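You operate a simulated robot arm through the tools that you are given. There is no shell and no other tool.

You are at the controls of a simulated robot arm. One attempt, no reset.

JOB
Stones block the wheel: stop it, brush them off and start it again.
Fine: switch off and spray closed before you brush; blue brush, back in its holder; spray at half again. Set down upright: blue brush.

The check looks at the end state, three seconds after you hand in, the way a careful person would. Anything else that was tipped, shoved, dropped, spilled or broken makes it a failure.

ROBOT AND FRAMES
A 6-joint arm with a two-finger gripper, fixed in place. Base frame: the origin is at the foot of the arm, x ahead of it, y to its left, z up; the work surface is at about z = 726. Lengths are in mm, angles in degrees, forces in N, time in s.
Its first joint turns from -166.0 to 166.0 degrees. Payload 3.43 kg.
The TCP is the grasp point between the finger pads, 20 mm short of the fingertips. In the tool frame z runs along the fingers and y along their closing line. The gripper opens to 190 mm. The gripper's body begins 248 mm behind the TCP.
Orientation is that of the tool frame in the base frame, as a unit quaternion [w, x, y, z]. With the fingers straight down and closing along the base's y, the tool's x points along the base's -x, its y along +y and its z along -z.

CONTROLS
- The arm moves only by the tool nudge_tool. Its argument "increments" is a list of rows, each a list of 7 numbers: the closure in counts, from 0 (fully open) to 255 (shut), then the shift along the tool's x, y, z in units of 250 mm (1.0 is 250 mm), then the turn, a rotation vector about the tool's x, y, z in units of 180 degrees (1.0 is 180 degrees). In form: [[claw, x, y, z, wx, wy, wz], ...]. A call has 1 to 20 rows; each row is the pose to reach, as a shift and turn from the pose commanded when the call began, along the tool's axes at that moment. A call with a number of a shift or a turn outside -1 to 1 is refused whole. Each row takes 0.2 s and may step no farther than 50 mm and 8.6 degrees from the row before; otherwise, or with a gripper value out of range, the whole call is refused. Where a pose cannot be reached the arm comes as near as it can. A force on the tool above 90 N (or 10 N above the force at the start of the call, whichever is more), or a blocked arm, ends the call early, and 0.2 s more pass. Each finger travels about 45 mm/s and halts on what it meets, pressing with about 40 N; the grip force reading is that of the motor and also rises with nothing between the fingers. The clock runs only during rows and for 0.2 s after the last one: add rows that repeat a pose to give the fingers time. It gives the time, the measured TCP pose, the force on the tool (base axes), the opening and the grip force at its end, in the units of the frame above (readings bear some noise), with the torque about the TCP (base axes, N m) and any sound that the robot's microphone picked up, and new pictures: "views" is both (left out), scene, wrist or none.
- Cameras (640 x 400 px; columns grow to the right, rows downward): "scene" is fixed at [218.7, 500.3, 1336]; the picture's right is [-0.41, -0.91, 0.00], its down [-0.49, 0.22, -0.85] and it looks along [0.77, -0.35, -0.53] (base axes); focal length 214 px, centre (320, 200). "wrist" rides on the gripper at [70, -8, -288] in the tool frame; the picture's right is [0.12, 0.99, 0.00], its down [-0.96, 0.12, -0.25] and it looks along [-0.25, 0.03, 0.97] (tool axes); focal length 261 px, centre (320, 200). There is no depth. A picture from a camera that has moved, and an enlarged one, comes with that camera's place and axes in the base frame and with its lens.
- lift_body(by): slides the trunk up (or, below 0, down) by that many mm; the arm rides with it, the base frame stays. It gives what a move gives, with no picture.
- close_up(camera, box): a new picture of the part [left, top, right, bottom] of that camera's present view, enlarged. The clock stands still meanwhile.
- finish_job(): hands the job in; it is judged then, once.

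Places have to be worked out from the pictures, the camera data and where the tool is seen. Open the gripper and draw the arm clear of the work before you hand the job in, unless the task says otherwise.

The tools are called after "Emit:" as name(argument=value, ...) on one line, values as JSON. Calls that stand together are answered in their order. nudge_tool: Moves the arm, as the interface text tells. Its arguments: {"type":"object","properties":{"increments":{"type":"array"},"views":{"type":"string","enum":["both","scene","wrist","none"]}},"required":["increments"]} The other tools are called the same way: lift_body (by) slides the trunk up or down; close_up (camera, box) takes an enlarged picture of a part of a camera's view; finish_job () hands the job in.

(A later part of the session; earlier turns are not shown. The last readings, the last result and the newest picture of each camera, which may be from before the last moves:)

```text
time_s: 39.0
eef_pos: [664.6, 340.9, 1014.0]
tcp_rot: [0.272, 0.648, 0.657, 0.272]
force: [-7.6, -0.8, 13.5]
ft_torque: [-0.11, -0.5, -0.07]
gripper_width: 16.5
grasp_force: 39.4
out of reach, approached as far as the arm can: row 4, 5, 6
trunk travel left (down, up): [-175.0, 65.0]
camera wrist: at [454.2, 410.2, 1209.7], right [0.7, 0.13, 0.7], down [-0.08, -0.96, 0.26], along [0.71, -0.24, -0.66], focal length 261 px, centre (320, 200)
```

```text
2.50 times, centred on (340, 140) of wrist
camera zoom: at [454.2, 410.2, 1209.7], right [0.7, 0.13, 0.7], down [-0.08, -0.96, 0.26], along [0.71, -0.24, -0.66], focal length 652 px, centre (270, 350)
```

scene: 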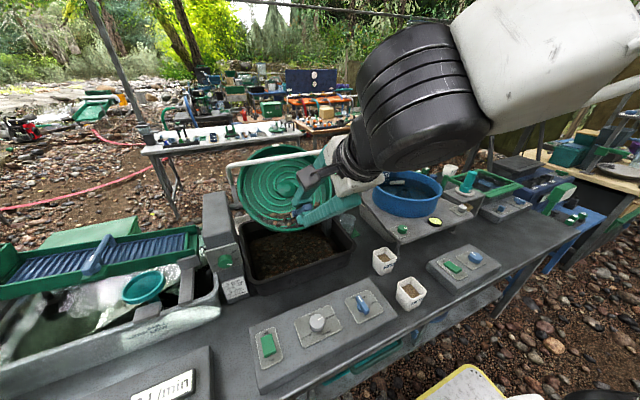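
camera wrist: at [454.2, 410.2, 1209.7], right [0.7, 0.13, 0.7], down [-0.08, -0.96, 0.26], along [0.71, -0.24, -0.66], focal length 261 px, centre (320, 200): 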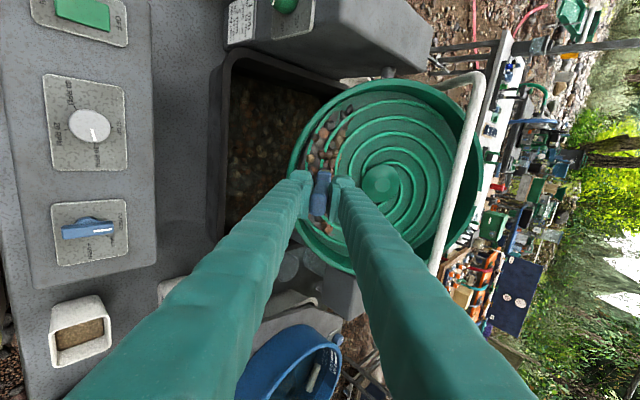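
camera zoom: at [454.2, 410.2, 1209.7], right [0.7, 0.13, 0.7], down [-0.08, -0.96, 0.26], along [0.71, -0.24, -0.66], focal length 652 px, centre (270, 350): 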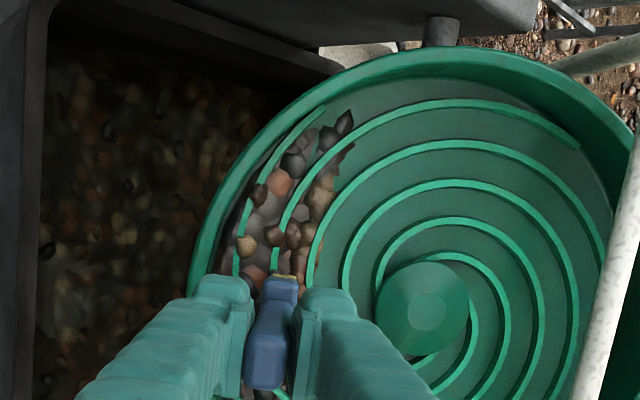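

The stones really do leave the wheel and drop into the black tub below, but the arm ran out of reach at this lean. I back the brush off and reduce the lean to 25°, which keeps the wrist further from the base.

Emit:
nudge_tool(increments=[[255, 0, 0.06, -0.03, 0.03, 0, 0], [255, 0, 0.12, -0.06, 0.06, 0, 0], [255, 0, 0.18, -0.08, 0.09, 0, 0], [255, 0, 0.235, -0.0985, 0.1194, 0, 0], [255, 0, 0.235, -0.0985, 0.1194, 0, 0]], views="both")

Emit:
close_up(camera="scene", box=[240, 150, 360, 240])

Emit:
close_up(camera="wrist", box=[220, 60, 460, 220])

```text
time_s: 40.2
eef_pos: [688.0, 342.5, 1074.4]
tcp_rot: [0.152, 0.691, 0.69, 0.154]
force: [-0.2, 0.0, -0.6]
ft_torque: [0.0, 0.0, -0.04]
gripper_width: 16.4
grasp_force: 39.7
trunk travel left (down, up): [-175.0, 65.0]
camera wrist: at [558.9, 413.5, 1330.4], right [0.9, 0.12, 0.42], down [0.0, -0.96, 0.27], along [0.44, -0.25, -0.87], focal length 261 px, centre (320, 200)
```

scene: 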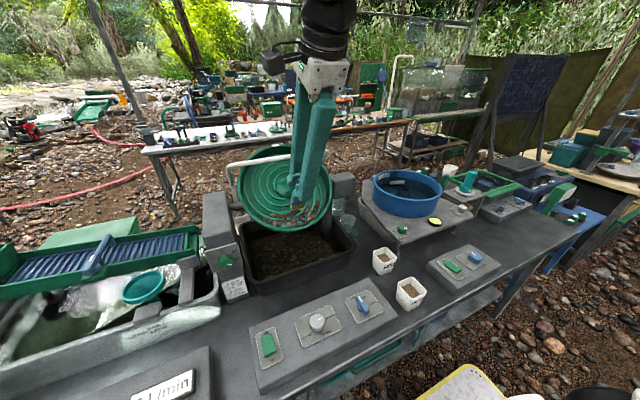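
wrist: 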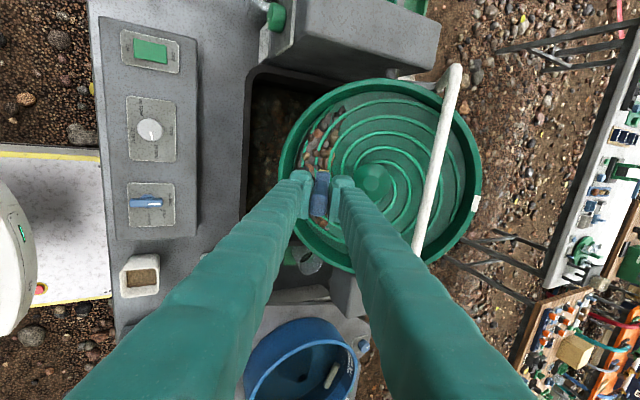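

```text
4.44 times, centred on (300, 195) of scene
camera zoom: at [218.7, 500.3, 1336.0], right [-0.41, -0.91, 0.0], down [-0.49, 0.22, -0.85], along [0.77, -0.35, -0.53], focal length 953 px, centre (409, 222)
```

zoom: 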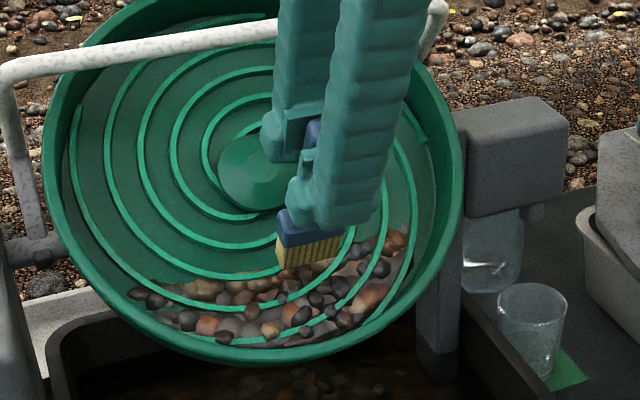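

```text
2.50 times, centred on (340, 140) of wrist
camera zoom: at [558.9, 413.5, 1330.4], right [0.9, 0.12, 0.42], down [0.0, -0.96, 0.27], along [0.44, -0.25, -0.87], focal length 652 px, centre (270, 350)
```

zoom: 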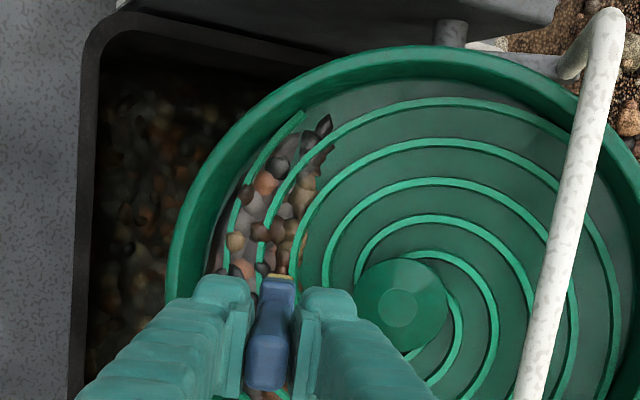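

The pile has shrunk after one stroke. At 25° lean the bristles are about 37 mm off the floor, so I approach the surface just above the stones again.

Emit:
nudge_tool(increments=[[255, 0, 0.05, 0.045, 0, 0, 0], [255, 0, 0.0998, 0.0896, 0, 0, 0], [255, 0, 0.1027, 0.097, 0, 0, 0], [255, 0, 0.1056, 0.1044, 0, 0, 0], [255, 0, 0.1085, 0.1118, 0, 0, 0]], views="none")

```text
time_s: 41.4
eef_pos: [723.9, 342.0, 1060.0]
tcp_rot: [0.154, 0.69, 0.69, 0.154]
force: [-8.5, -0.7, 15.5]
ft_torque: [-0.02, 0.03, 0.03]
gripper_width: 16.3
grasp_force: 39.6
trunk travel left (down, up): [-175.0, 65.0]
```

Light contact of about 17 N at 60 mm down-slope. I sweep down-slope 62 mm along the surface.

Emit:
nudge_tool(increments=[[255, 0, -0.0387, 0.0109, 0, 0, 0], [255, 0, -0.0759, 0.0256, 0, 0, 0], [255, 0, -0.1131, 0.0402, 0, 0, 0], [255, 0, -0.1503, 0.0549, 0, 0, 0], [255, 0, -0.1875, 0.0695, 0, 0, 0], [255, 0, -0.2247, 0.0842, 0, 0, 0]], views="both")

Emit:
close_up(camera="scene", box=[240, 150, 360, 240])

Emit:
close_up(camera="wrist", box=[220, 60, 460, 220])

```text
time_s: 42.8
eef_pos: [681.7, 341.5, 1017.8]
tcp_rot: [0.154, 0.69, 0.691, 0.153]
force: [-12.0, 0.3, 26.8]
ft_torque: [-0.02, -0.44, -0.01]
gripper_width: 16.9
grasp_force: 40.1
trunk travel left (down, up): [-175.0, 65.0]
camera wrist: at [551.9, 412.1, 1274.3], right [0.9, 0.12, 0.42], down [0.0, -0.96, 0.27], along [0.44, -0.25, -0.87], focal length 261 px, centre (320, 200)
```

scene: 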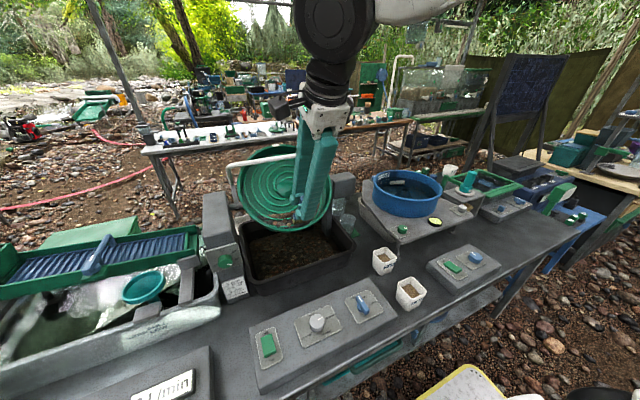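
wrist: 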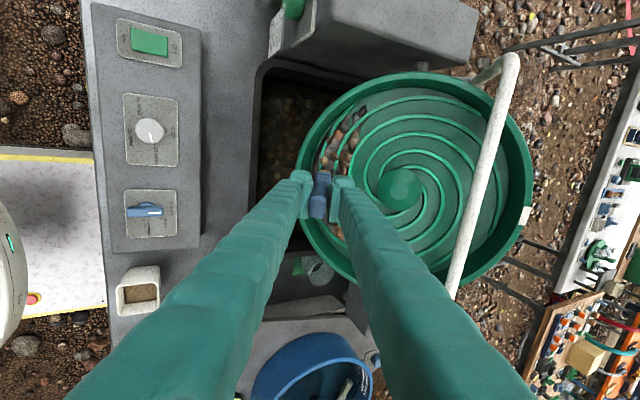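

```text
4.44 times, centred on (300, 195) of scene
camera zoom: at [218.7, 500.3, 1336.0], right [-0.41, -0.91, 0.0], down [-0.49, 0.22, -0.85], along [0.77, -0.35, -0.53], focal length 953 px, centre (409, 222)
```

zoom: 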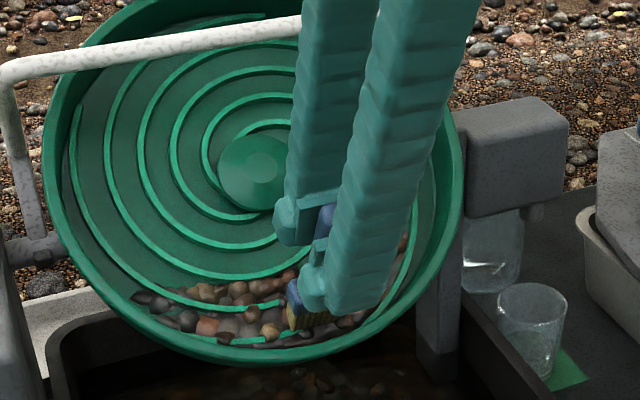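

```text
2.50 times, centred on (340, 140) of wrist
camera zoom: at [551.9, 412.1, 1274.3], right [0.9, 0.12, 0.42], down [0.0, -0.96, 0.27], along [0.44, -0.25, -0.87], focal length 652 px, centre (270, 350)
```

zoom: 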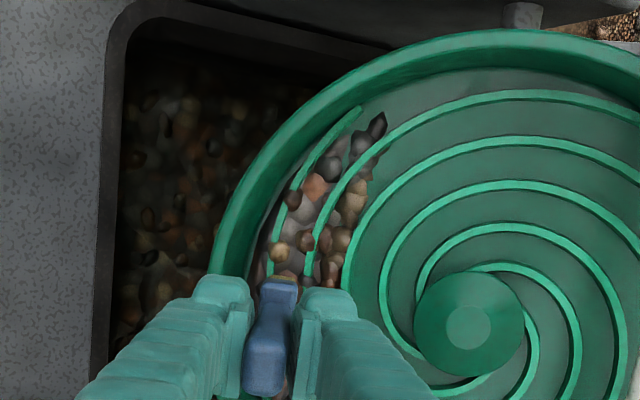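

The brushed lane shows bare wheel and stones in the tub. I continue with two more lanes toward +y (y 372 and 402), lifting between strokes.

Emit:
nudge_tool(increments=[[255, 0, -0.0366, -0.093, 0, 0, 0], [255, 0.06, 0.0824, -0.1398, 0, 0, 0], [255, 0.12, 0.2052, -0.1882, 0, 0, 0], [255, 0.12, 0.233, -0.1175, 0, 0, 0], [255, 0.12, 0.2411, -0.097, 0, 0, 0], [255, 0.12, 0.2039, -0.0824, 0, 0, 0], [255, 0.12, 0.1667, -0.0677, 0, 0, 0], [255, 0.12, 0.1295, -0.0531, 0, 0, 0], [255, 0.12, 0.0923, -0.0385, 0, 0, 0], [255, 0.12, 0.0551, -0.0238, 0, 0, 0], [255, 0.12, 0.0216, -0.0106, 0, 0, 0], [255, 0.12, -0.0143, -0.1018, 0, 0, 0], [255, 0.18, 0.1048, -0.1486, 0, 0, 0], [255, 0.24, 0.2238, -0.1955, 0, 0, 0], [255, 0.24, 0.2516, -0.1248, 0, 0, 0], [255, 0.24, 0.2597, -0.1043, 0, 0, 0], [255, 0.24, 0.2039, -0.0824, 0, 0, 0], [255, 0.24, 0.1481, -0.0604, 0, 0, 0], [255, 0.24, 0.096, -0.0399, 0, 0, 0], [255, 0.24, 0.0439, -0.0194, 0, 0, 0]], views="both")

Emit:
close_up(camera="scene", box=[240, 150, 360, 240])

Emit:
close_up(camera="wrist", box=[220, 60, 460, 220])

```text
time_s: 47.0
eef_pos: [691.7, 401.9, 1024.5]
tcp_rot: [0.153, 0.691, 0.69, 0.154]
force: [0.4, -0.6, -0.7]
ft_torque: [0.0, -0.02, 0.02]
gripper_width: 16.3
grasp_force: 39.6
trunk travel left (down, up): [-175.0, 65.0]
camera wrist: at [561.6, 472.3, 1282.9], right [0.9, 0.12, 0.42], down [0.0, -0.96, 0.27], along [0.44, -0.25, -0.87], focal length 261 px, centre (320, 200)
```

scene: 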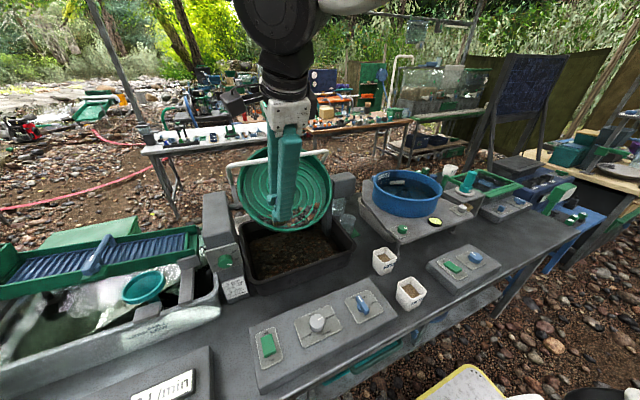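
wrist: 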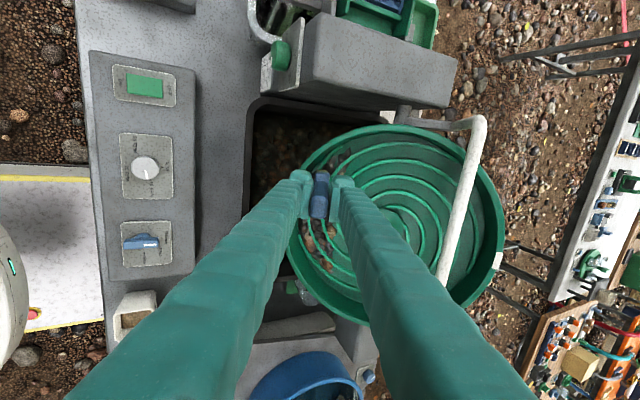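

```text
4.44 times, centred on (300, 195) of scene
camera zoom: at [218.7, 500.3, 1336.0], right [-0.41, -0.91, 0.0], down [-0.49, 0.22, -0.85], along [0.77, -0.35, -0.53], focal length 953 px, centre (409, 222)
```

zoom: 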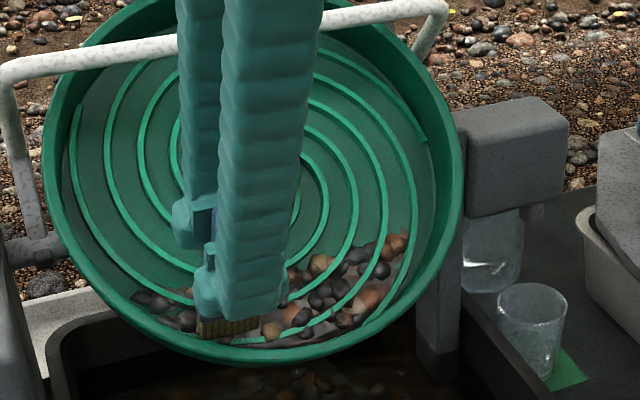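

```text
2.50 times, centred on (340, 140) of wrist
camera zoom: at [561.6, 472.3, 1282.9], right [0.9, 0.12, 0.42], down [0.0, -0.96, 0.27], along [0.44, -0.25, -0.87], focal length 652 px, centre (270, 350)
```

zoom: 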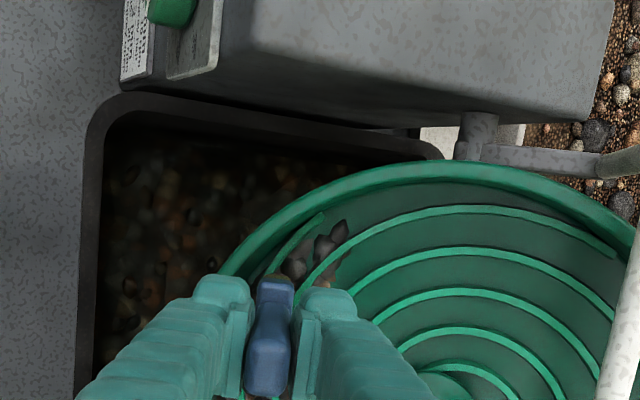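

The left and middle lanes are mostly clean and contact has gone to zero, so the floor lies slightly deeper here. I do two short strokes at the +y edge (y 432 and 450), 1 mm deeper, then move over to y 312.

Emit:
nudge_tool(increments=[[255, 0, -0.0366, -0.093, 0, 0, 0], [255, 0.06, 0.0899, -0.1428, 0, 0, 0], [255, 0.12, 0.2126, -0.1911, 0, 0, 0], [255, 0.12, 0.2404, -0.1204, 0, 0, 0], [255, 0.12, 0.2507, -0.0944, 0, 0, 0], [255, 0.12, 0.1949, -0.0724, 0, 0, 0], [255, 0.12, 0.1391, -0.0504, 0, 0, 0], [255, 0.12, 0.087, -0.03, 0, 0, 0], [255, 0.12, 0.049, -0.1267, 0, 0, 0], [255, 0.192, 0.2052, -0.1882, 0, 0, 0], [255, 0.192, 0.2776, -0.135, 0, 0, 0], [255, 0.192, 0.2879, -0.109, 0, 0, 0], [255, 0.192, 0.2321, -0.087, 0, 0, 0], [255, 0.192, 0.1763, -0.0651, 0, 0, 0], [255, 0.192, 0.1309, -0.1804, 0, 0, 0], [255, 0.008, 0.1421, -0.1848, 0, 0, 0], [255, -0.176, 0.157, -0.1907, 0, 0, 0], [255, -0.36, 0.1681, -0.195, 0, 0, 0]], views="both")

Emit:
close_up(camera="scene", box=[240, 150, 360, 240])

Emit:
close_up(camera="wrist", box=[220, 60, 460, 220])

```text
time_s: 50.8
eef_pos: [706.2, 311.6, 1086.0]
tcp_rot: [0.154, 0.691, 0.69, 0.152]
force: [0.7, 0.4, -1.0]
ft_torque: [-0.13, -0.01, -0.06]
gripper_width: 16.4
grasp_force: 39.9
trunk travel left (down, up): [-175.0, 65.0]
camera wrist: at [577.3, 382.3, 1343.9], right [0.9, 0.12, 0.42], down [0.0, -0.96, 0.27], along [0.44, -0.25, -0.87], focal length 261 px, centre (320, 200)
```

scene: 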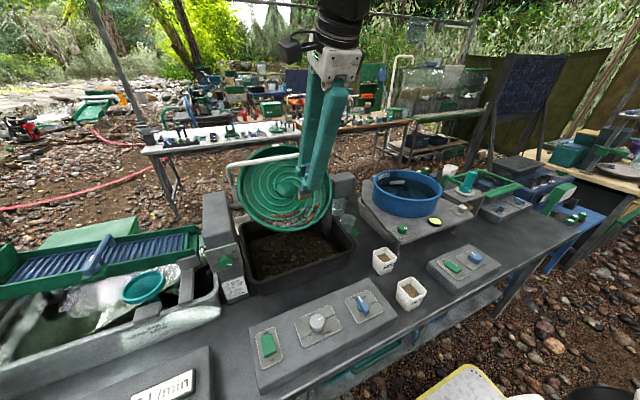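
wrist: 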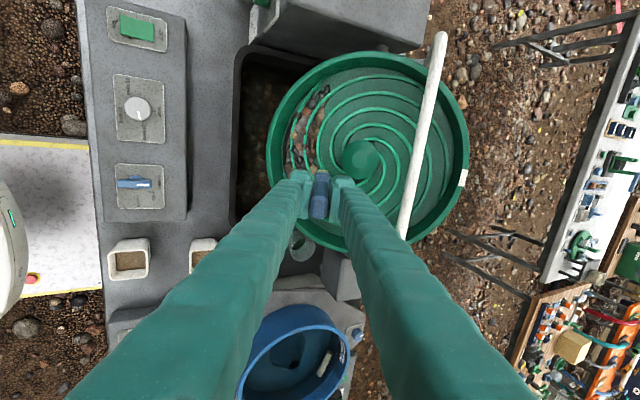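

```text
4.44 times, centred on (300, 195) of scene
camera zoom: at [218.7, 500.3, 1336.0], right [-0.41, -0.91, 0.0], down [-0.49, 0.22, -0.85], along [0.77, -0.35, -0.53], focal length 953 px, centre (409, 222)
```

zoom: 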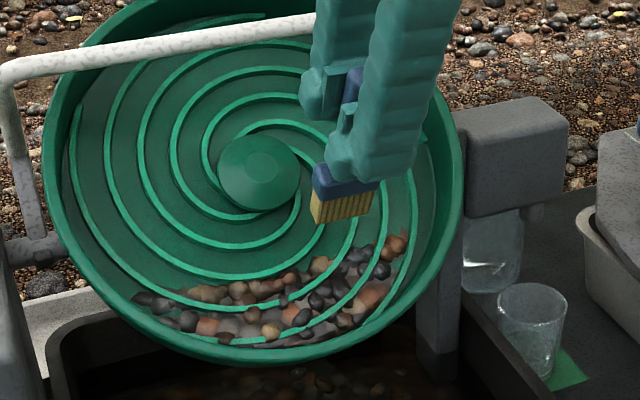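

```text
2.50 times, centred on (340, 140) of wrist
camera zoom: at [577.3, 382.3, 1343.9], right [0.9, 0.12, 0.42], down [0.0, -0.96, 0.27], along [0.44, -0.25, -0.87], focal length 652 px, centre (270, 350)
```

zoom: 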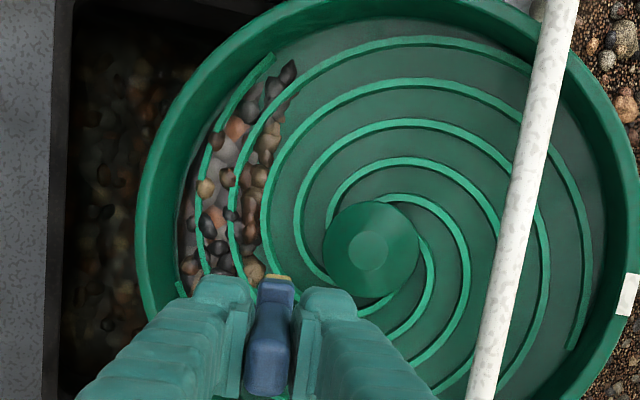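

The pile still looks sizeable, so I look closely at what is left on the wheel and in the tub before continuing.

Emit:
close_up(camera="scene", box=[255, 195, 350, 255])

Emit:
close_up(camera="wrist", box=[265, 60, 345, 190])

```text
6.67 times, centred on (302, 225) of scene
camera zoom: at [218.7, 500.3, 1336.0], right [-0.41, -0.91, 0.0], down [-0.49, 0.22, -0.85], along [0.77, -0.35, -0.53], focal length 1430 px, centre (437, 33)
```

zoom: 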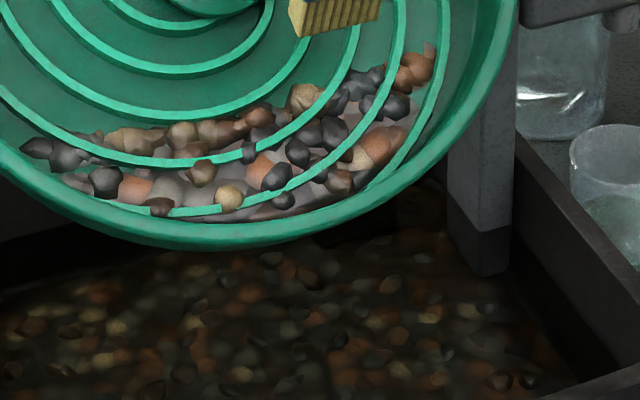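

```text
3.08 times, centred on (305, 125) of wrist
camera zoom: at [577.3, 382.3, 1343.9], right [0.9, 0.12, 0.42], down [0.0, -0.96, 0.27], along [0.44, -0.25, -0.87], focal length 802 px, centre (366, 431)
```

zoom: 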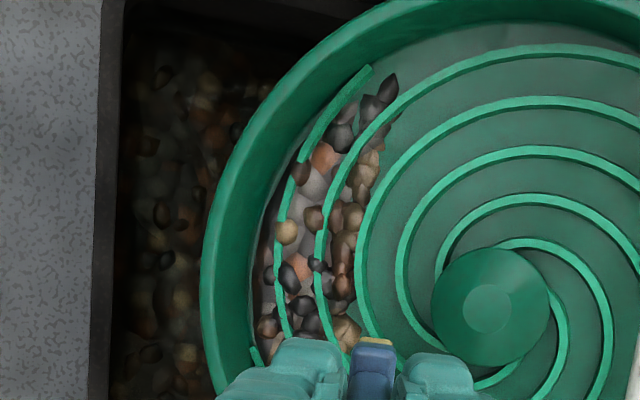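

Only the first, firmly pressed stroke visibly shrank the pile; the later ones may have run a little above the surface. I now press down at y 312 and check the contact before stroking.

Emit:
nudge_tool(increments=[[255, 0, 0.0293, 0.0744, 0, 0, 0], [255, 0, 0.0439, 0.1116, 0, 0, 0], [255, 0, 0.0488, 0.124, 0, 0, 0], [255, 0, 0.0502, 0.1276, 0, 0, 0], [255, 0, 0.0502, 0.1276, 0, 0, 0]], views="none")

```text
time_s: 52.0
eef_pos: [731.6, 313.3, 1064.2]
tcp_rot: [0.152, 0.69, 0.69, 0.153]
force: [-0.5, 0.1, -0.6]
ft_torque: [0.02, 0.0, -0.01]
gripper_width: 16.6
grasp_force: 39.9
trunk travel left (down, up): [-175.0, 65.0]
```

No contact yet here, which confirms the later strokes were in the air. I step in further, a millimetre at a time.

Emit:
nudge_tool(increments=[[255, 0, 0.0015, 0.0037, 0, 0, 0], [255, 0, 0.0029, 0.0074, 0, 0, 0], [255, 0, 0.0044, 0.0112, 0, 0, 0], [255, 0, 0.0044, 0.0112, 0, 0, 0]], views="none")

```text
time_s: 53.0
eef_pos: [735.6, 311.5, 1063.1]
tcp_rot: [0.153, 0.691, 0.69, 0.152]
force: [-0.2, 0.0, 0.8]
ft_torque: [0.03, -0.01, 0.03]
gripper_width: 16.4
grasp_force: 39.9
trunk travel left (down, up): [-175.0, 65.0]
```

Still free at about 3 mm over my reference plane; I keep stepping in.

Emit:
nudge_tool(increments=[[255, 0, 0.0015, 0.0037, 0, 0, 0], [255, 0, 0.0029, 0.0074, 0, 0, 0], [255, 0, 0.0044, 0.0112, 0, 0, 0], [255, 0, 0.0058, 0.0149, 0, 0, 0], [255, 0, 0.0058, 0.0149, 0, 0, 0]], views="none")

```text
time_s: 54.2
eef_pos: [737.1, 313.4, 1059.9]
tcp_rot: [0.153, 0.691, 0.69, 0.153]
force: [-14.0, -0.6, 25.3]
ft_torque: [0.03, 0.02, 0.06]
gripper_width: 16.2
grasp_force: 39.5
trunk travel left (down, up): [-175.0, 65.0]
```

Firm contact of 29 N: the true floor is about 9 mm below the spiral ridge tops I had been riding on. I rise to just below ridge-top height and stroke down-slope with pressure over the ridges at y 312.

Emit:
nudge_tool(increments=[[255, 0, -0.0124, -0.0316, 0, 0, 0], [255, 0, -0.0496, -0.017, 0, 0, 0], [255, 0, -0.0868, -0.0023, 0, 0, 0], [255, 0, -0.124, 0.0123, 0, 0, 0], [255, 0, -0.1612, 0.027, 0, 0, 0], [255, 0, -0.1984, 0.0416, 0, 0, 0], [255, 0, -0.2356, 0.0562, 0, 0, 0]], views="both")

Emit:
close_up(camera="scene", box=[240, 150, 360, 240])

Emit:
close_up(camera="wrist", box=[220, 60, 460, 220])

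```text
time_s: 55.8
eef_pos: [690.1, 312.2, 1022.3]
tcp_rot: [0.153, 0.69, 0.69, 0.153]
force: [-3.5, -0.6, 5.0]
ft_torque: [0.0, 0.02, 0.0]
gripper_width: 16.1
grasp_force: 40.3
trunk travel left (down, up): [-175.0, 65.0]
camera wrist: at [560.8, 382.4, 1278.8], right [0.9, 0.12, 0.42], down [0.0, -0.96, 0.27], along [0.44, -0.25, -0.87], focal length 261 px, centre (320, 200)
```

scene: 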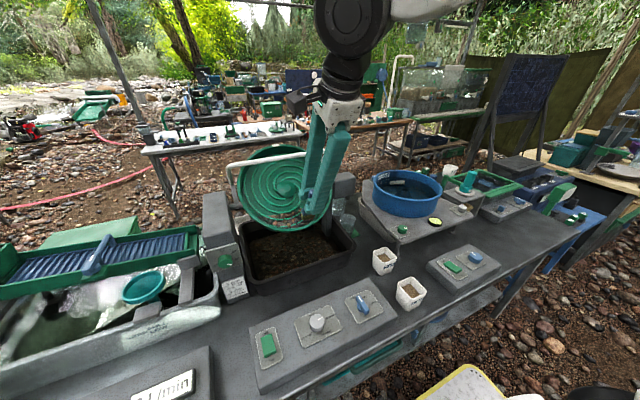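
wrist: 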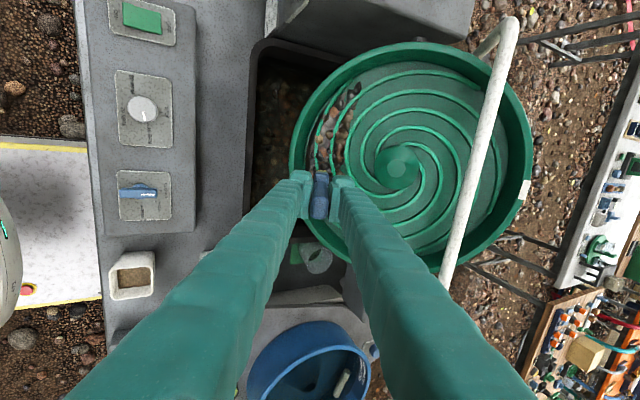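

```text
4.44 times, centred on (300, 195) of scene
camera zoom: at [218.7, 500.3, 1336.0], right [-0.41, -0.91, 0.0], down [-0.49, 0.22, -0.85], along [0.77, -0.35, -0.53], focal length 953 px, centre (409, 222)
```

zoom: 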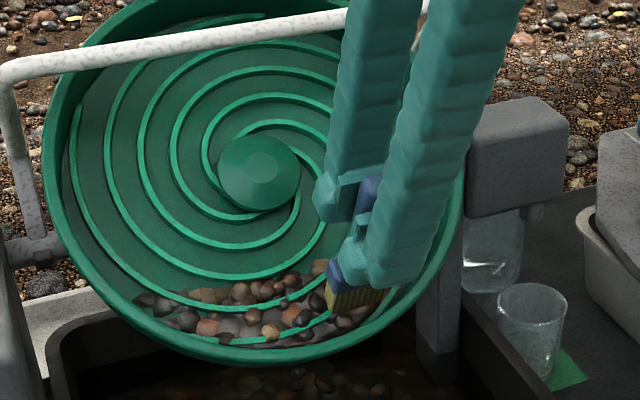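

```text
2.50 times, centred on (340, 140) of wrist
camera zoom: at [560.8, 382.4, 1278.8], right [0.9, 0.12, 0.42], down [0.0, -0.96, 0.27], along [0.44, -0.25, -0.87], focal length 652 px, centre (270, 350)
```

zoom: 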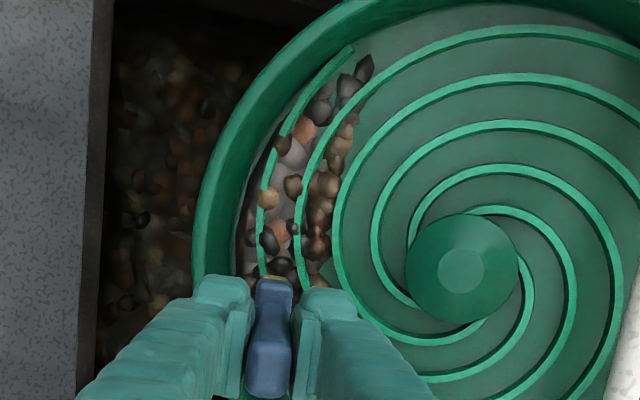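

I lift the brush away and compare the pile again with the same enlarged box.

Emit:
nudge_tool(increments=[[255, 0, -0.03, -0.07, 0, 0, 0], [255, 0, 0.1, -0.2, 0, 0, 0], [255, 0, 0.2, -0.32, 0, 0, 0]], views="none")

Emit:
close_up(camera="scene", box=[255, 195, 350, 255])

Emit:
close_up(camera="wrist", box=[265, 60, 345, 190])

```text
time_s: 56.6
eef_pos: [703.3, 312.4, 1114.5]
tcp_rot: [0.153, 0.691, 0.69, 0.153]
force: [-0.1, 0.6, -0.2]
ft_torque: [0.0, 0.0, -0.01]
gripper_width: 16.4
grasp_force: 39.6
trunk travel left (down, up): [-175.0, 65.0]
```

```text
6.67 times, centred on (302, 225) of scene
camera zoom: at [218.7, 500.3, 1336.0], right [-0.41, -0.91, 0.0], down [-0.49, 0.22, -0.85], along [0.77, -0.35, -0.53], focal length 1430 px, centre (437, 33)
```

zoom: 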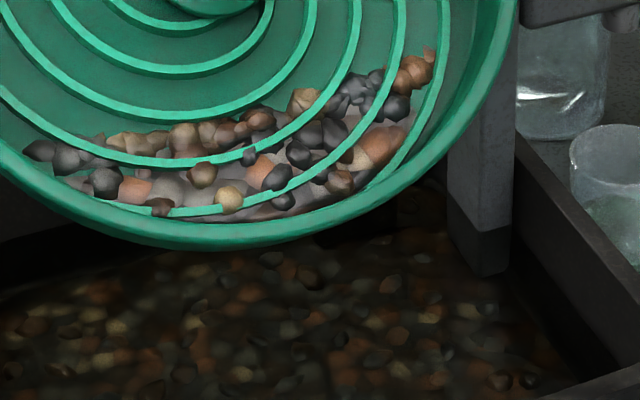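

```text
3.08 times, centred on (305, 125) of wrist
camera zoom: at [573.3, 382.7, 1372.1], right [0.9, 0.12, 0.42], down [0.0, -0.96, 0.27], along [0.44, -0.25, -0.87], focal length 802 px, centre (366, 431)
```

zoom: 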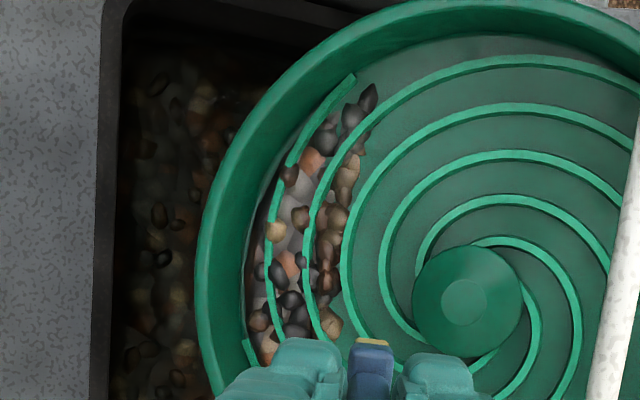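

That stroke changed nothing visible, whereas the first one with the brush square to the wheel did, so I want the square pose again. The arm was too folded for it, so I retreat up and back and then lower the trunk 120 mm to gain reach there.

Emit:
nudge_tool(increments=[[255, 0.02, -0.027, -0.132, 0, 0, 0], [255, 0.04, -0.054, -0.264, 0, 0, 0], [255, 0.06, -0.08, -0.395, 0, 0, 0], [255, 0.08, -0.107, -0.527, 0, 0, 0], [255, 0.1, -0.134, -0.658, 0, 0, 0]], views="none")

```text
time_s: 57.8
eef_pos: [601.6, 337.7, 1249.6]
tcp_rot: [0.154, 0.69, 0.69, 0.154]
force: [0.4, -0.5, 0.0]
ft_torque: [0.04, 0.11, 0.03]
gripper_width: 16.4
grasp_force: 40.2
trunk travel left (down, up): [-175.0, 65.0]
```

The tool is clear at [602, 338, 1250]. I lower the trunk by 120 mm.

Emit:
lift_body(by=-120)

```text
time_s: 59.3
eef_pos: [601.5, 336.6, 1129.5]
tcp_rot: [0.153, 0.691, 0.69, 0.153]
force: [0.9, -0.1, -0.5]
ft_torque: [-0.01, 0.02, 0.0]
gripper_width: 16.2
grasp_force: 40.0
trunk travel left (down, up): [-55.0, 185.0]
```

Trunk is down and the grip is unchanged. I return to the square pose (46.5° lean), hovering above the upper edge of the pile at y 349.

Emit:
nudge_tool(increments=[[255, 0.01, 0.039, 0.082, -0.0239, 0, 0], [255, 0.02, 0.078, 0.164, -0.0478, 0, 0], [255, 0.03, 0.116, 0.246, -0.0716, 0, 0], [255, 0.04, 0.155, 0.328, -0.0955, 0, 0], [255, 0.05, 0.194, 0.41, -0.1194, 0, 0], [255, 0.05, 0.194, 0.41, -0.1194, 0, 0]], views="both")

Emit:
close_up(camera="scene", box=[240, 150, 360, 240])

Emit:
close_up(camera="wrist", box=[220, 60, 460, 220])

```text
time_s: 60.7
eef_pos: [692.8, 350.3, 1056.8]
tcp_rot: [0.279, 0.65, 0.65, 0.279]
force: [-0.1, 0.0, -0.1]
ft_torque: [0.0, 0.0, -0.01]
gripper_width: 16.7
grasp_force: 39.8
trunk travel left (down, up): [-55.0, 185.0]
camera wrist: at [475.7, 420.2, 1249.1], right [0.68, 0.12, 0.72], down [-0.1, -0.96, 0.25], along [0.72, -0.25, -0.65], focal length 261 px, centre (320, 200)
```

scene: 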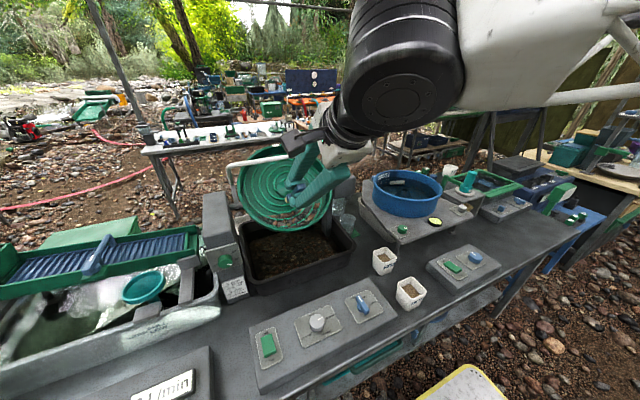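
wrist: 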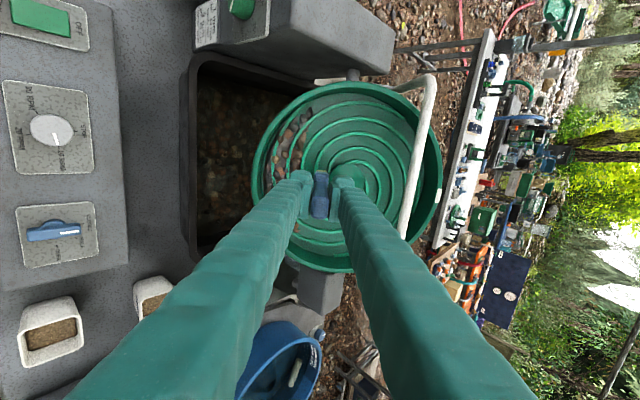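

```text
4.44 times, centred on (300, 195) of scene
camera zoom: at [218.7, 500.3, 1336.0], right [-0.41, -0.91, 0.0], down [-0.49, 0.22, -0.85], along [0.77, -0.35, -0.53], focal length 953 px, centre (409, 222)
```

zoom: 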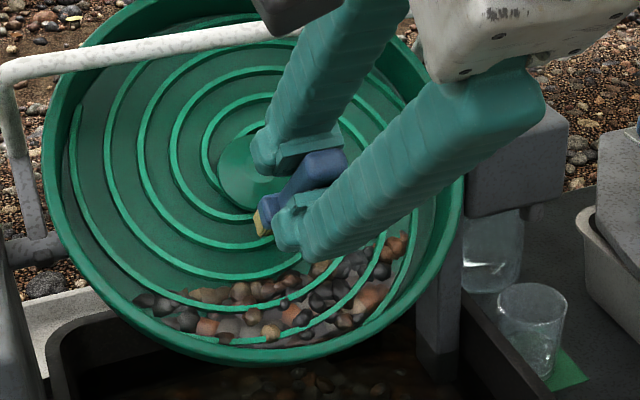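

```text
2.50 times, centred on (340, 140) of wrist
camera zoom: at [475.7, 420.2, 1249.1], right [0.68, 0.12, 0.72], down [-0.1, -0.96, 0.25], along [0.72, -0.25, -0.65], focal length 652 px, centre (270, 350)
```

zoom: 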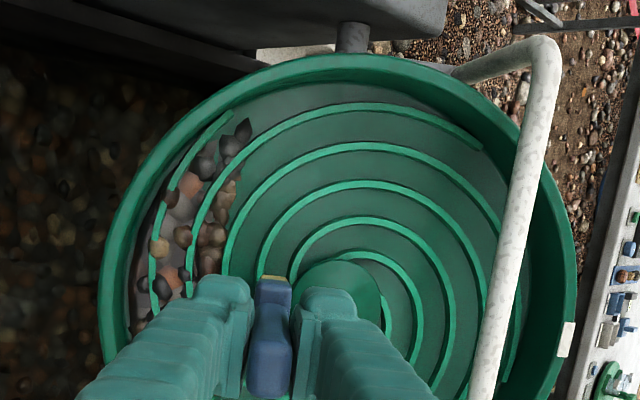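

Compared with the same view before, the pile's inner edge has receded by 10–15 mm. I press to ridge-top height in this square pose and stroke down-slope the full way to near the wall.

Emit:
nudge_tool(increments=[[255, 0, 0, 0.04, 0, 0, 0], [255, 0, 0, 0.064, 0, 0, 0], [255, 0, -0.05, 0.064, 0, 0, 0], [255, 0, -0.1, 0.064, 0, 0, 0], [255, 0, -0.15, 0.064, 0, 0, 0], [255, 0, -0.2, 0.064, 0, 0, 0], [255, 0, -0.25, 0.064, 0, 0, 0], [255, 0, -0.3, 0.064, 0, 0, 0]], views="both")

Emit:
close_up(camera="scene", box=[240, 150, 360, 240])

Emit:
close_up(camera="wrist", box=[220, 60, 460, 220])

```text
time_s: 62.5
eef_pos: [650.5, 350.1, 992.7]
tcp_rot: [0.28, 0.65, 0.649, 0.279]
force: [3.2, 0.6, 4.2]
ft_torque: [-0.13, -0.38, 0.08]
gripper_width: 16.3
grasp_force: 40.1
trunk travel left (down, up): [-55.0, 185.0]
camera wrist: at [435.0, 420.1, 1184.5], right [0.68, 0.12, 0.72], down [-0.1, -0.96, 0.25], along [0.72, -0.25, -0.64], focal length 261 px, centre (320, 200)
```

scene: 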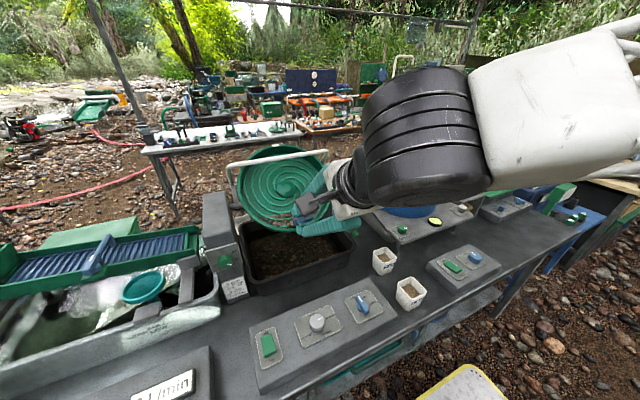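
wrist: 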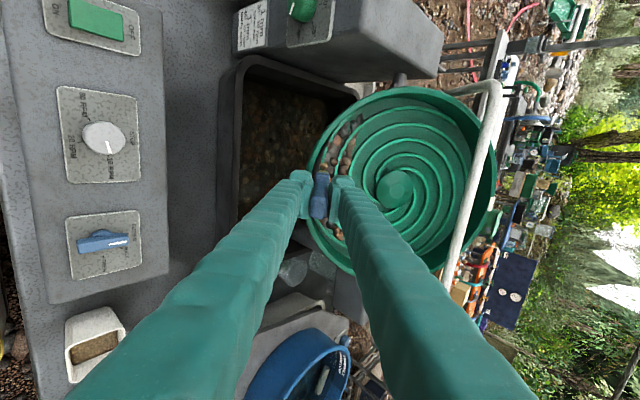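

```text
4.44 times, centred on (300, 195) of scene
camera zoom: at [218.7, 500.3, 1336.0], right [-0.41, -0.91, 0.0], down [-0.49, 0.22, -0.85], along [0.77, -0.35, -0.53], focal length 953 px, centre (409, 222)
```

zoom: 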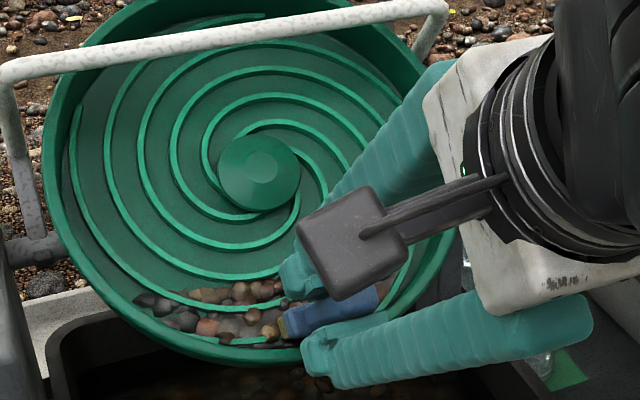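

```text
2.50 times, centred on (340, 140) of wrist
camera zoom: at [435.0, 420.1, 1184.5], right [0.68, 0.12, 0.72], down [-0.1, -0.96, 0.25], along [0.72, -0.25, -0.64], focal length 652 px, centre (270, 350)
```

zoom: 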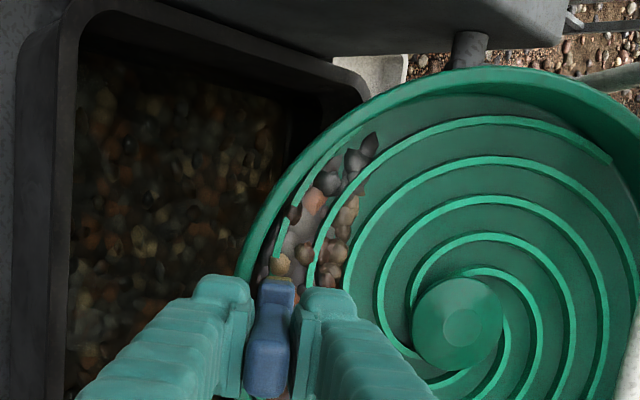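

The full stroke is now reachable. I lift off and compare the pile again in the same enlarged view.

Emit:
nudge_tool(increments=[[255, 0, 0.02, -0.1, 0, 0, 0], [255, 0, 0.16, -0.2, 0, 0, 0], [255, 0, 0.3, -0.25, 0, 0, 0]], views="none")

Emit:
close_up(camera="scene", box=[255, 195, 350, 255])

Emit:
close_up(camera="wrist", box=[220, 60, 460, 220])

```text
time_s: 63.3
eef_pos: [657.0, 349.4, 1088.8]
tcp_rot: [0.279, 0.65, 0.649, 0.28]
force: [-0.1, -0.3, -0.6]
ft_torque: [-0.02, 0.03, -0.01]
gripper_width: 16.3
grasp_force: 39.8
trunk travel left (down, up): [-55.0, 185.0]
```

```text
6.67 times, centred on (302, 225) of scene
camera zoom: at [218.7, 500.3, 1336.0], right [-0.41, -0.91, 0.0], down [-0.49, 0.22, -0.85], along [0.77, -0.35, -0.53], focal length 1430 px, centre (437, 33)
```

zoom: 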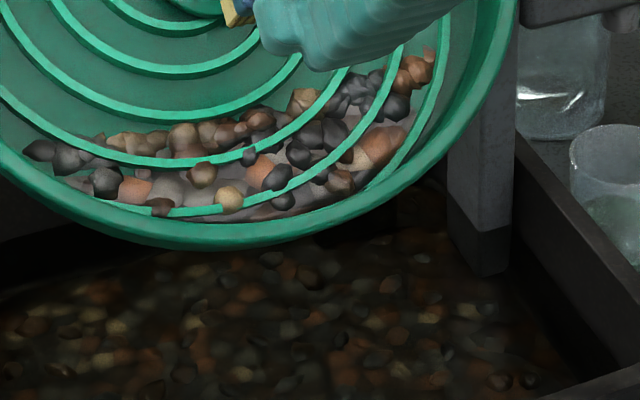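

```text
2.50 times, centred on (340, 140) of wrist
camera zoom: at [441.0, 419.9, 1280.8], right [0.68, 0.12, 0.72], down [-0.1, -0.96, 0.25], along [0.72, -0.25, -0.65], focal length 652 px, centre (270, 350)
```

zoom: 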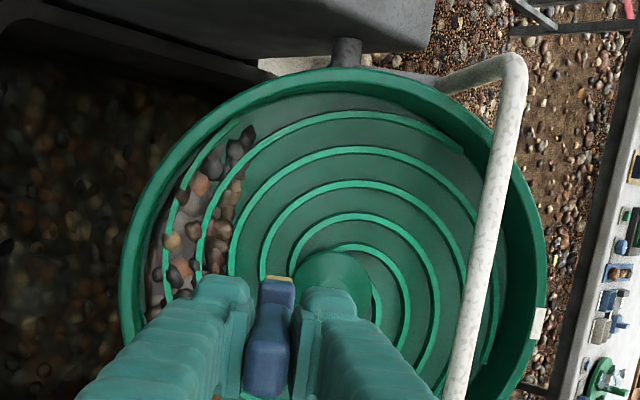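

The pile is slightly lower than before but this last stroke did little. I lower the bristles directly into the pile at 75 mm down-slope and feel for the contact there.

Emit:
nudge_tool(increments=[[255, 0, -0.128, 0.1, 0, 0, 0], [255, 0, -0.128, 0.2, 0, 0, 0], [255, 0, -0.128, 0.228, 0, 0, 0], [255, 0, -0.128, 0.236, 0, 0, 0], [255, 0, -0.128, 0.236, 0, 0, 0]], views="none")

```text
time_s: 64.5
eef_pos: [675.6, 350.9, 1024.9]
tcp_rot: [0.279, 0.65, 0.649, 0.279]
force: [-0.4, 0.4, -0.4]
ft_torque: [0.0, 0.01, 0.03]
gripper_width: 16.5
grasp_force: 39.7
trunk travel left (down, up): [-55.0, 185.0]
```

No contact at about 12 mm over the reference plane. I step in further.

Emit:
nudge_tool(increments=[[255, 0, 0, 0.008, 0, 0, 0], [255, 0, 0, 0.016, 0, 0, 0], [255, 0, 0, 0.024, 0, 0, 0], [255, 0, 0, 0.024, 0, 0, 0]], views="none")

```text
time_s: 65.5
eef_pos: [681.2, 349.9, 1022.0]
tcp_rot: [0.279, 0.65, 0.65, 0.28]
force: [0.2, -0.2, -0.9]
ft_torque: [0.01, 0.0, -0.01]
gripper_width: 16.2
grasp_force: 39.9
trunk travel left (down, up): [-55.0, 185.0]
```

Still free at about 6 mm. I continue inward.

Emit:
nudge_tool(increments=[[255, 0, 0, 0.006, 0, 0, 0], [255, 0, 0, 0.012, 0, 0, 0], [255, 0, 0, 0.018, 0, 0, 0], [255, 0, 0, 0.018, 0, 0, 0]], views="none")

```text
time_s: 66.5
eef_pos: [686.3, 349.4, 1018.3]
tcp_rot: [0.28, 0.65, 0.649, 0.279]
force: [-6.7, -1.8, 7.1]
ft_torque: [0.0, -0.07, 0.01]
gripper_width: 16.6
grasp_force: 40.4
trunk travel left (down, up): [-55.0, 185.0]
```

Contact of about 10 N on the floor between two ridges, inside the pile. I stroke sideways along the channel by 30 mm and see whether the pile changes.

Emit:
nudge_tool(increments=[[255, 0.03, 0, 0.002, 0, 0, 0], [255, 0.06, 0, 0.002, 0, 0, 0], [255, 0.09, 0, 0.002, 0, 0, 0], [255, 0.12, 0, 0.002, 0, 0, 0]], views="none")

Emit:
close_up(camera="scene", box=[255, 195, 350, 255])

Emit:
close_up(camera="wrist", box=[260, 80, 420, 220])

```text
time_s: 67.5
eef_pos: [684.0, 379.4, 1018.5]
tcp_rot: [0.279, 0.65, 0.65, 0.279]
force: [-11.9, -5.7, 13.1]
ft_torque: [-0.26, -0.02, -0.27]
gripper_width: 16.3
grasp_force: 39.9
trunk travel left (down, up): [-55.0, 185.0]
```

```text
6.67 times, centred on (302, 225) of scene
camera zoom: at [218.7, 500.3, 1336.0], right [-0.41, -0.91, 0.0], down [-0.49, 0.22, -0.85], along [0.77, -0.35, -0.53], focal length 1430 px, centre (437, 33)
```

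zoom: 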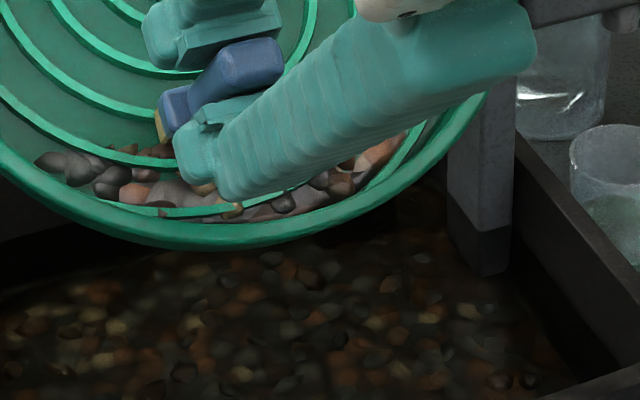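

```text
2.86 times, centred on (340, 150) of wrist
camera zoom: at [468.9, 449.4, 1210.2], right [0.68, 0.12, 0.72], down [-0.1, -0.96, 0.25], along [0.72, -0.25, -0.65], focal length 745 px, centre (263, 343)
```

zoom: 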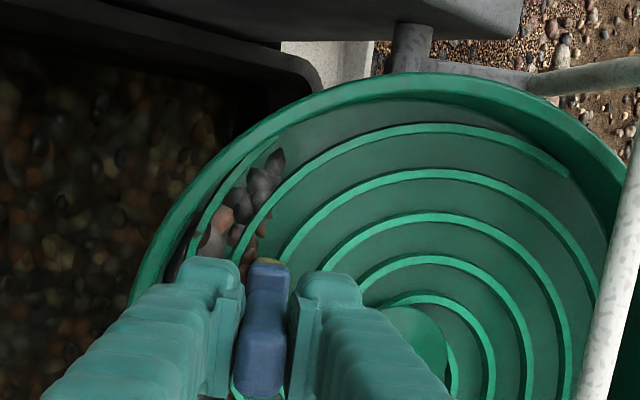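

That works: with the bristles on the floor and moving, the pile visibly dropped. I scrub back across the same channel toward y 320.

Emit:
nudge_tool(increments=[[255, -0.04, 0, 0, 0, 0, 0], [255, -0.08, 0, 0, 0, 0, 0], [255, -0.12, 0, 0, 0, 0, 0], [255, -0.16, 0, 0, 0, 0, 0], [255, -0.2, 0.004, 0, 0, 0, 0], [255, -0.24, 0.01, 0, 0, 0, 0]], views="none")

Emit:
close_up(camera="scene", box=[255, 195, 350, 255])

Emit:
close_up(camera="wrist", box=[260, 80, 420, 220])

```text
time_s: 68.9
eef_pos: [686.1, 318.9, 1021.0]
tcp_rot: [0.28, 0.65, 0.649, 0.279]
force: [-12.0, 2.0, 12.8]
ft_torque: [0.27, 0.0, 0.22]
gripper_width: 16.4
grasp_force: 39.7
trunk travel left (down, up): [-55.0, 185.0]
```

```text
6.67 times, centred on (302, 225) of scene
camera zoom: at [218.7, 500.3, 1336.0], right [-0.41, -0.91, 0.0], down [-0.49, 0.22, -0.85], along [0.77, -0.35, -0.53], focal length 1430 px, centre (437, 33)
```

zoom: 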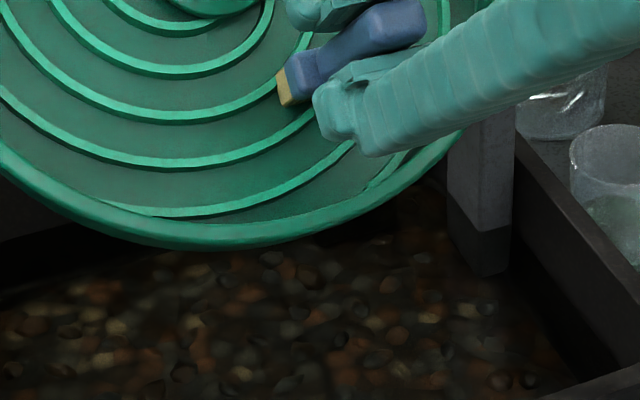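

```text
2.86 times, centred on (340, 150) of wrist
camera zoom: at [471.0, 389.6, 1211.6], right [0.68, 0.12, 0.72], down [-0.1, -0.96, 0.25], along [0.72, -0.25, -0.65], focal length 745 px, centre (263, 343)
```

zoom: 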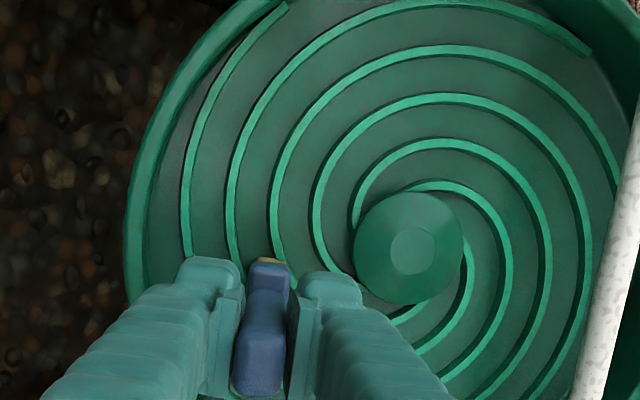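

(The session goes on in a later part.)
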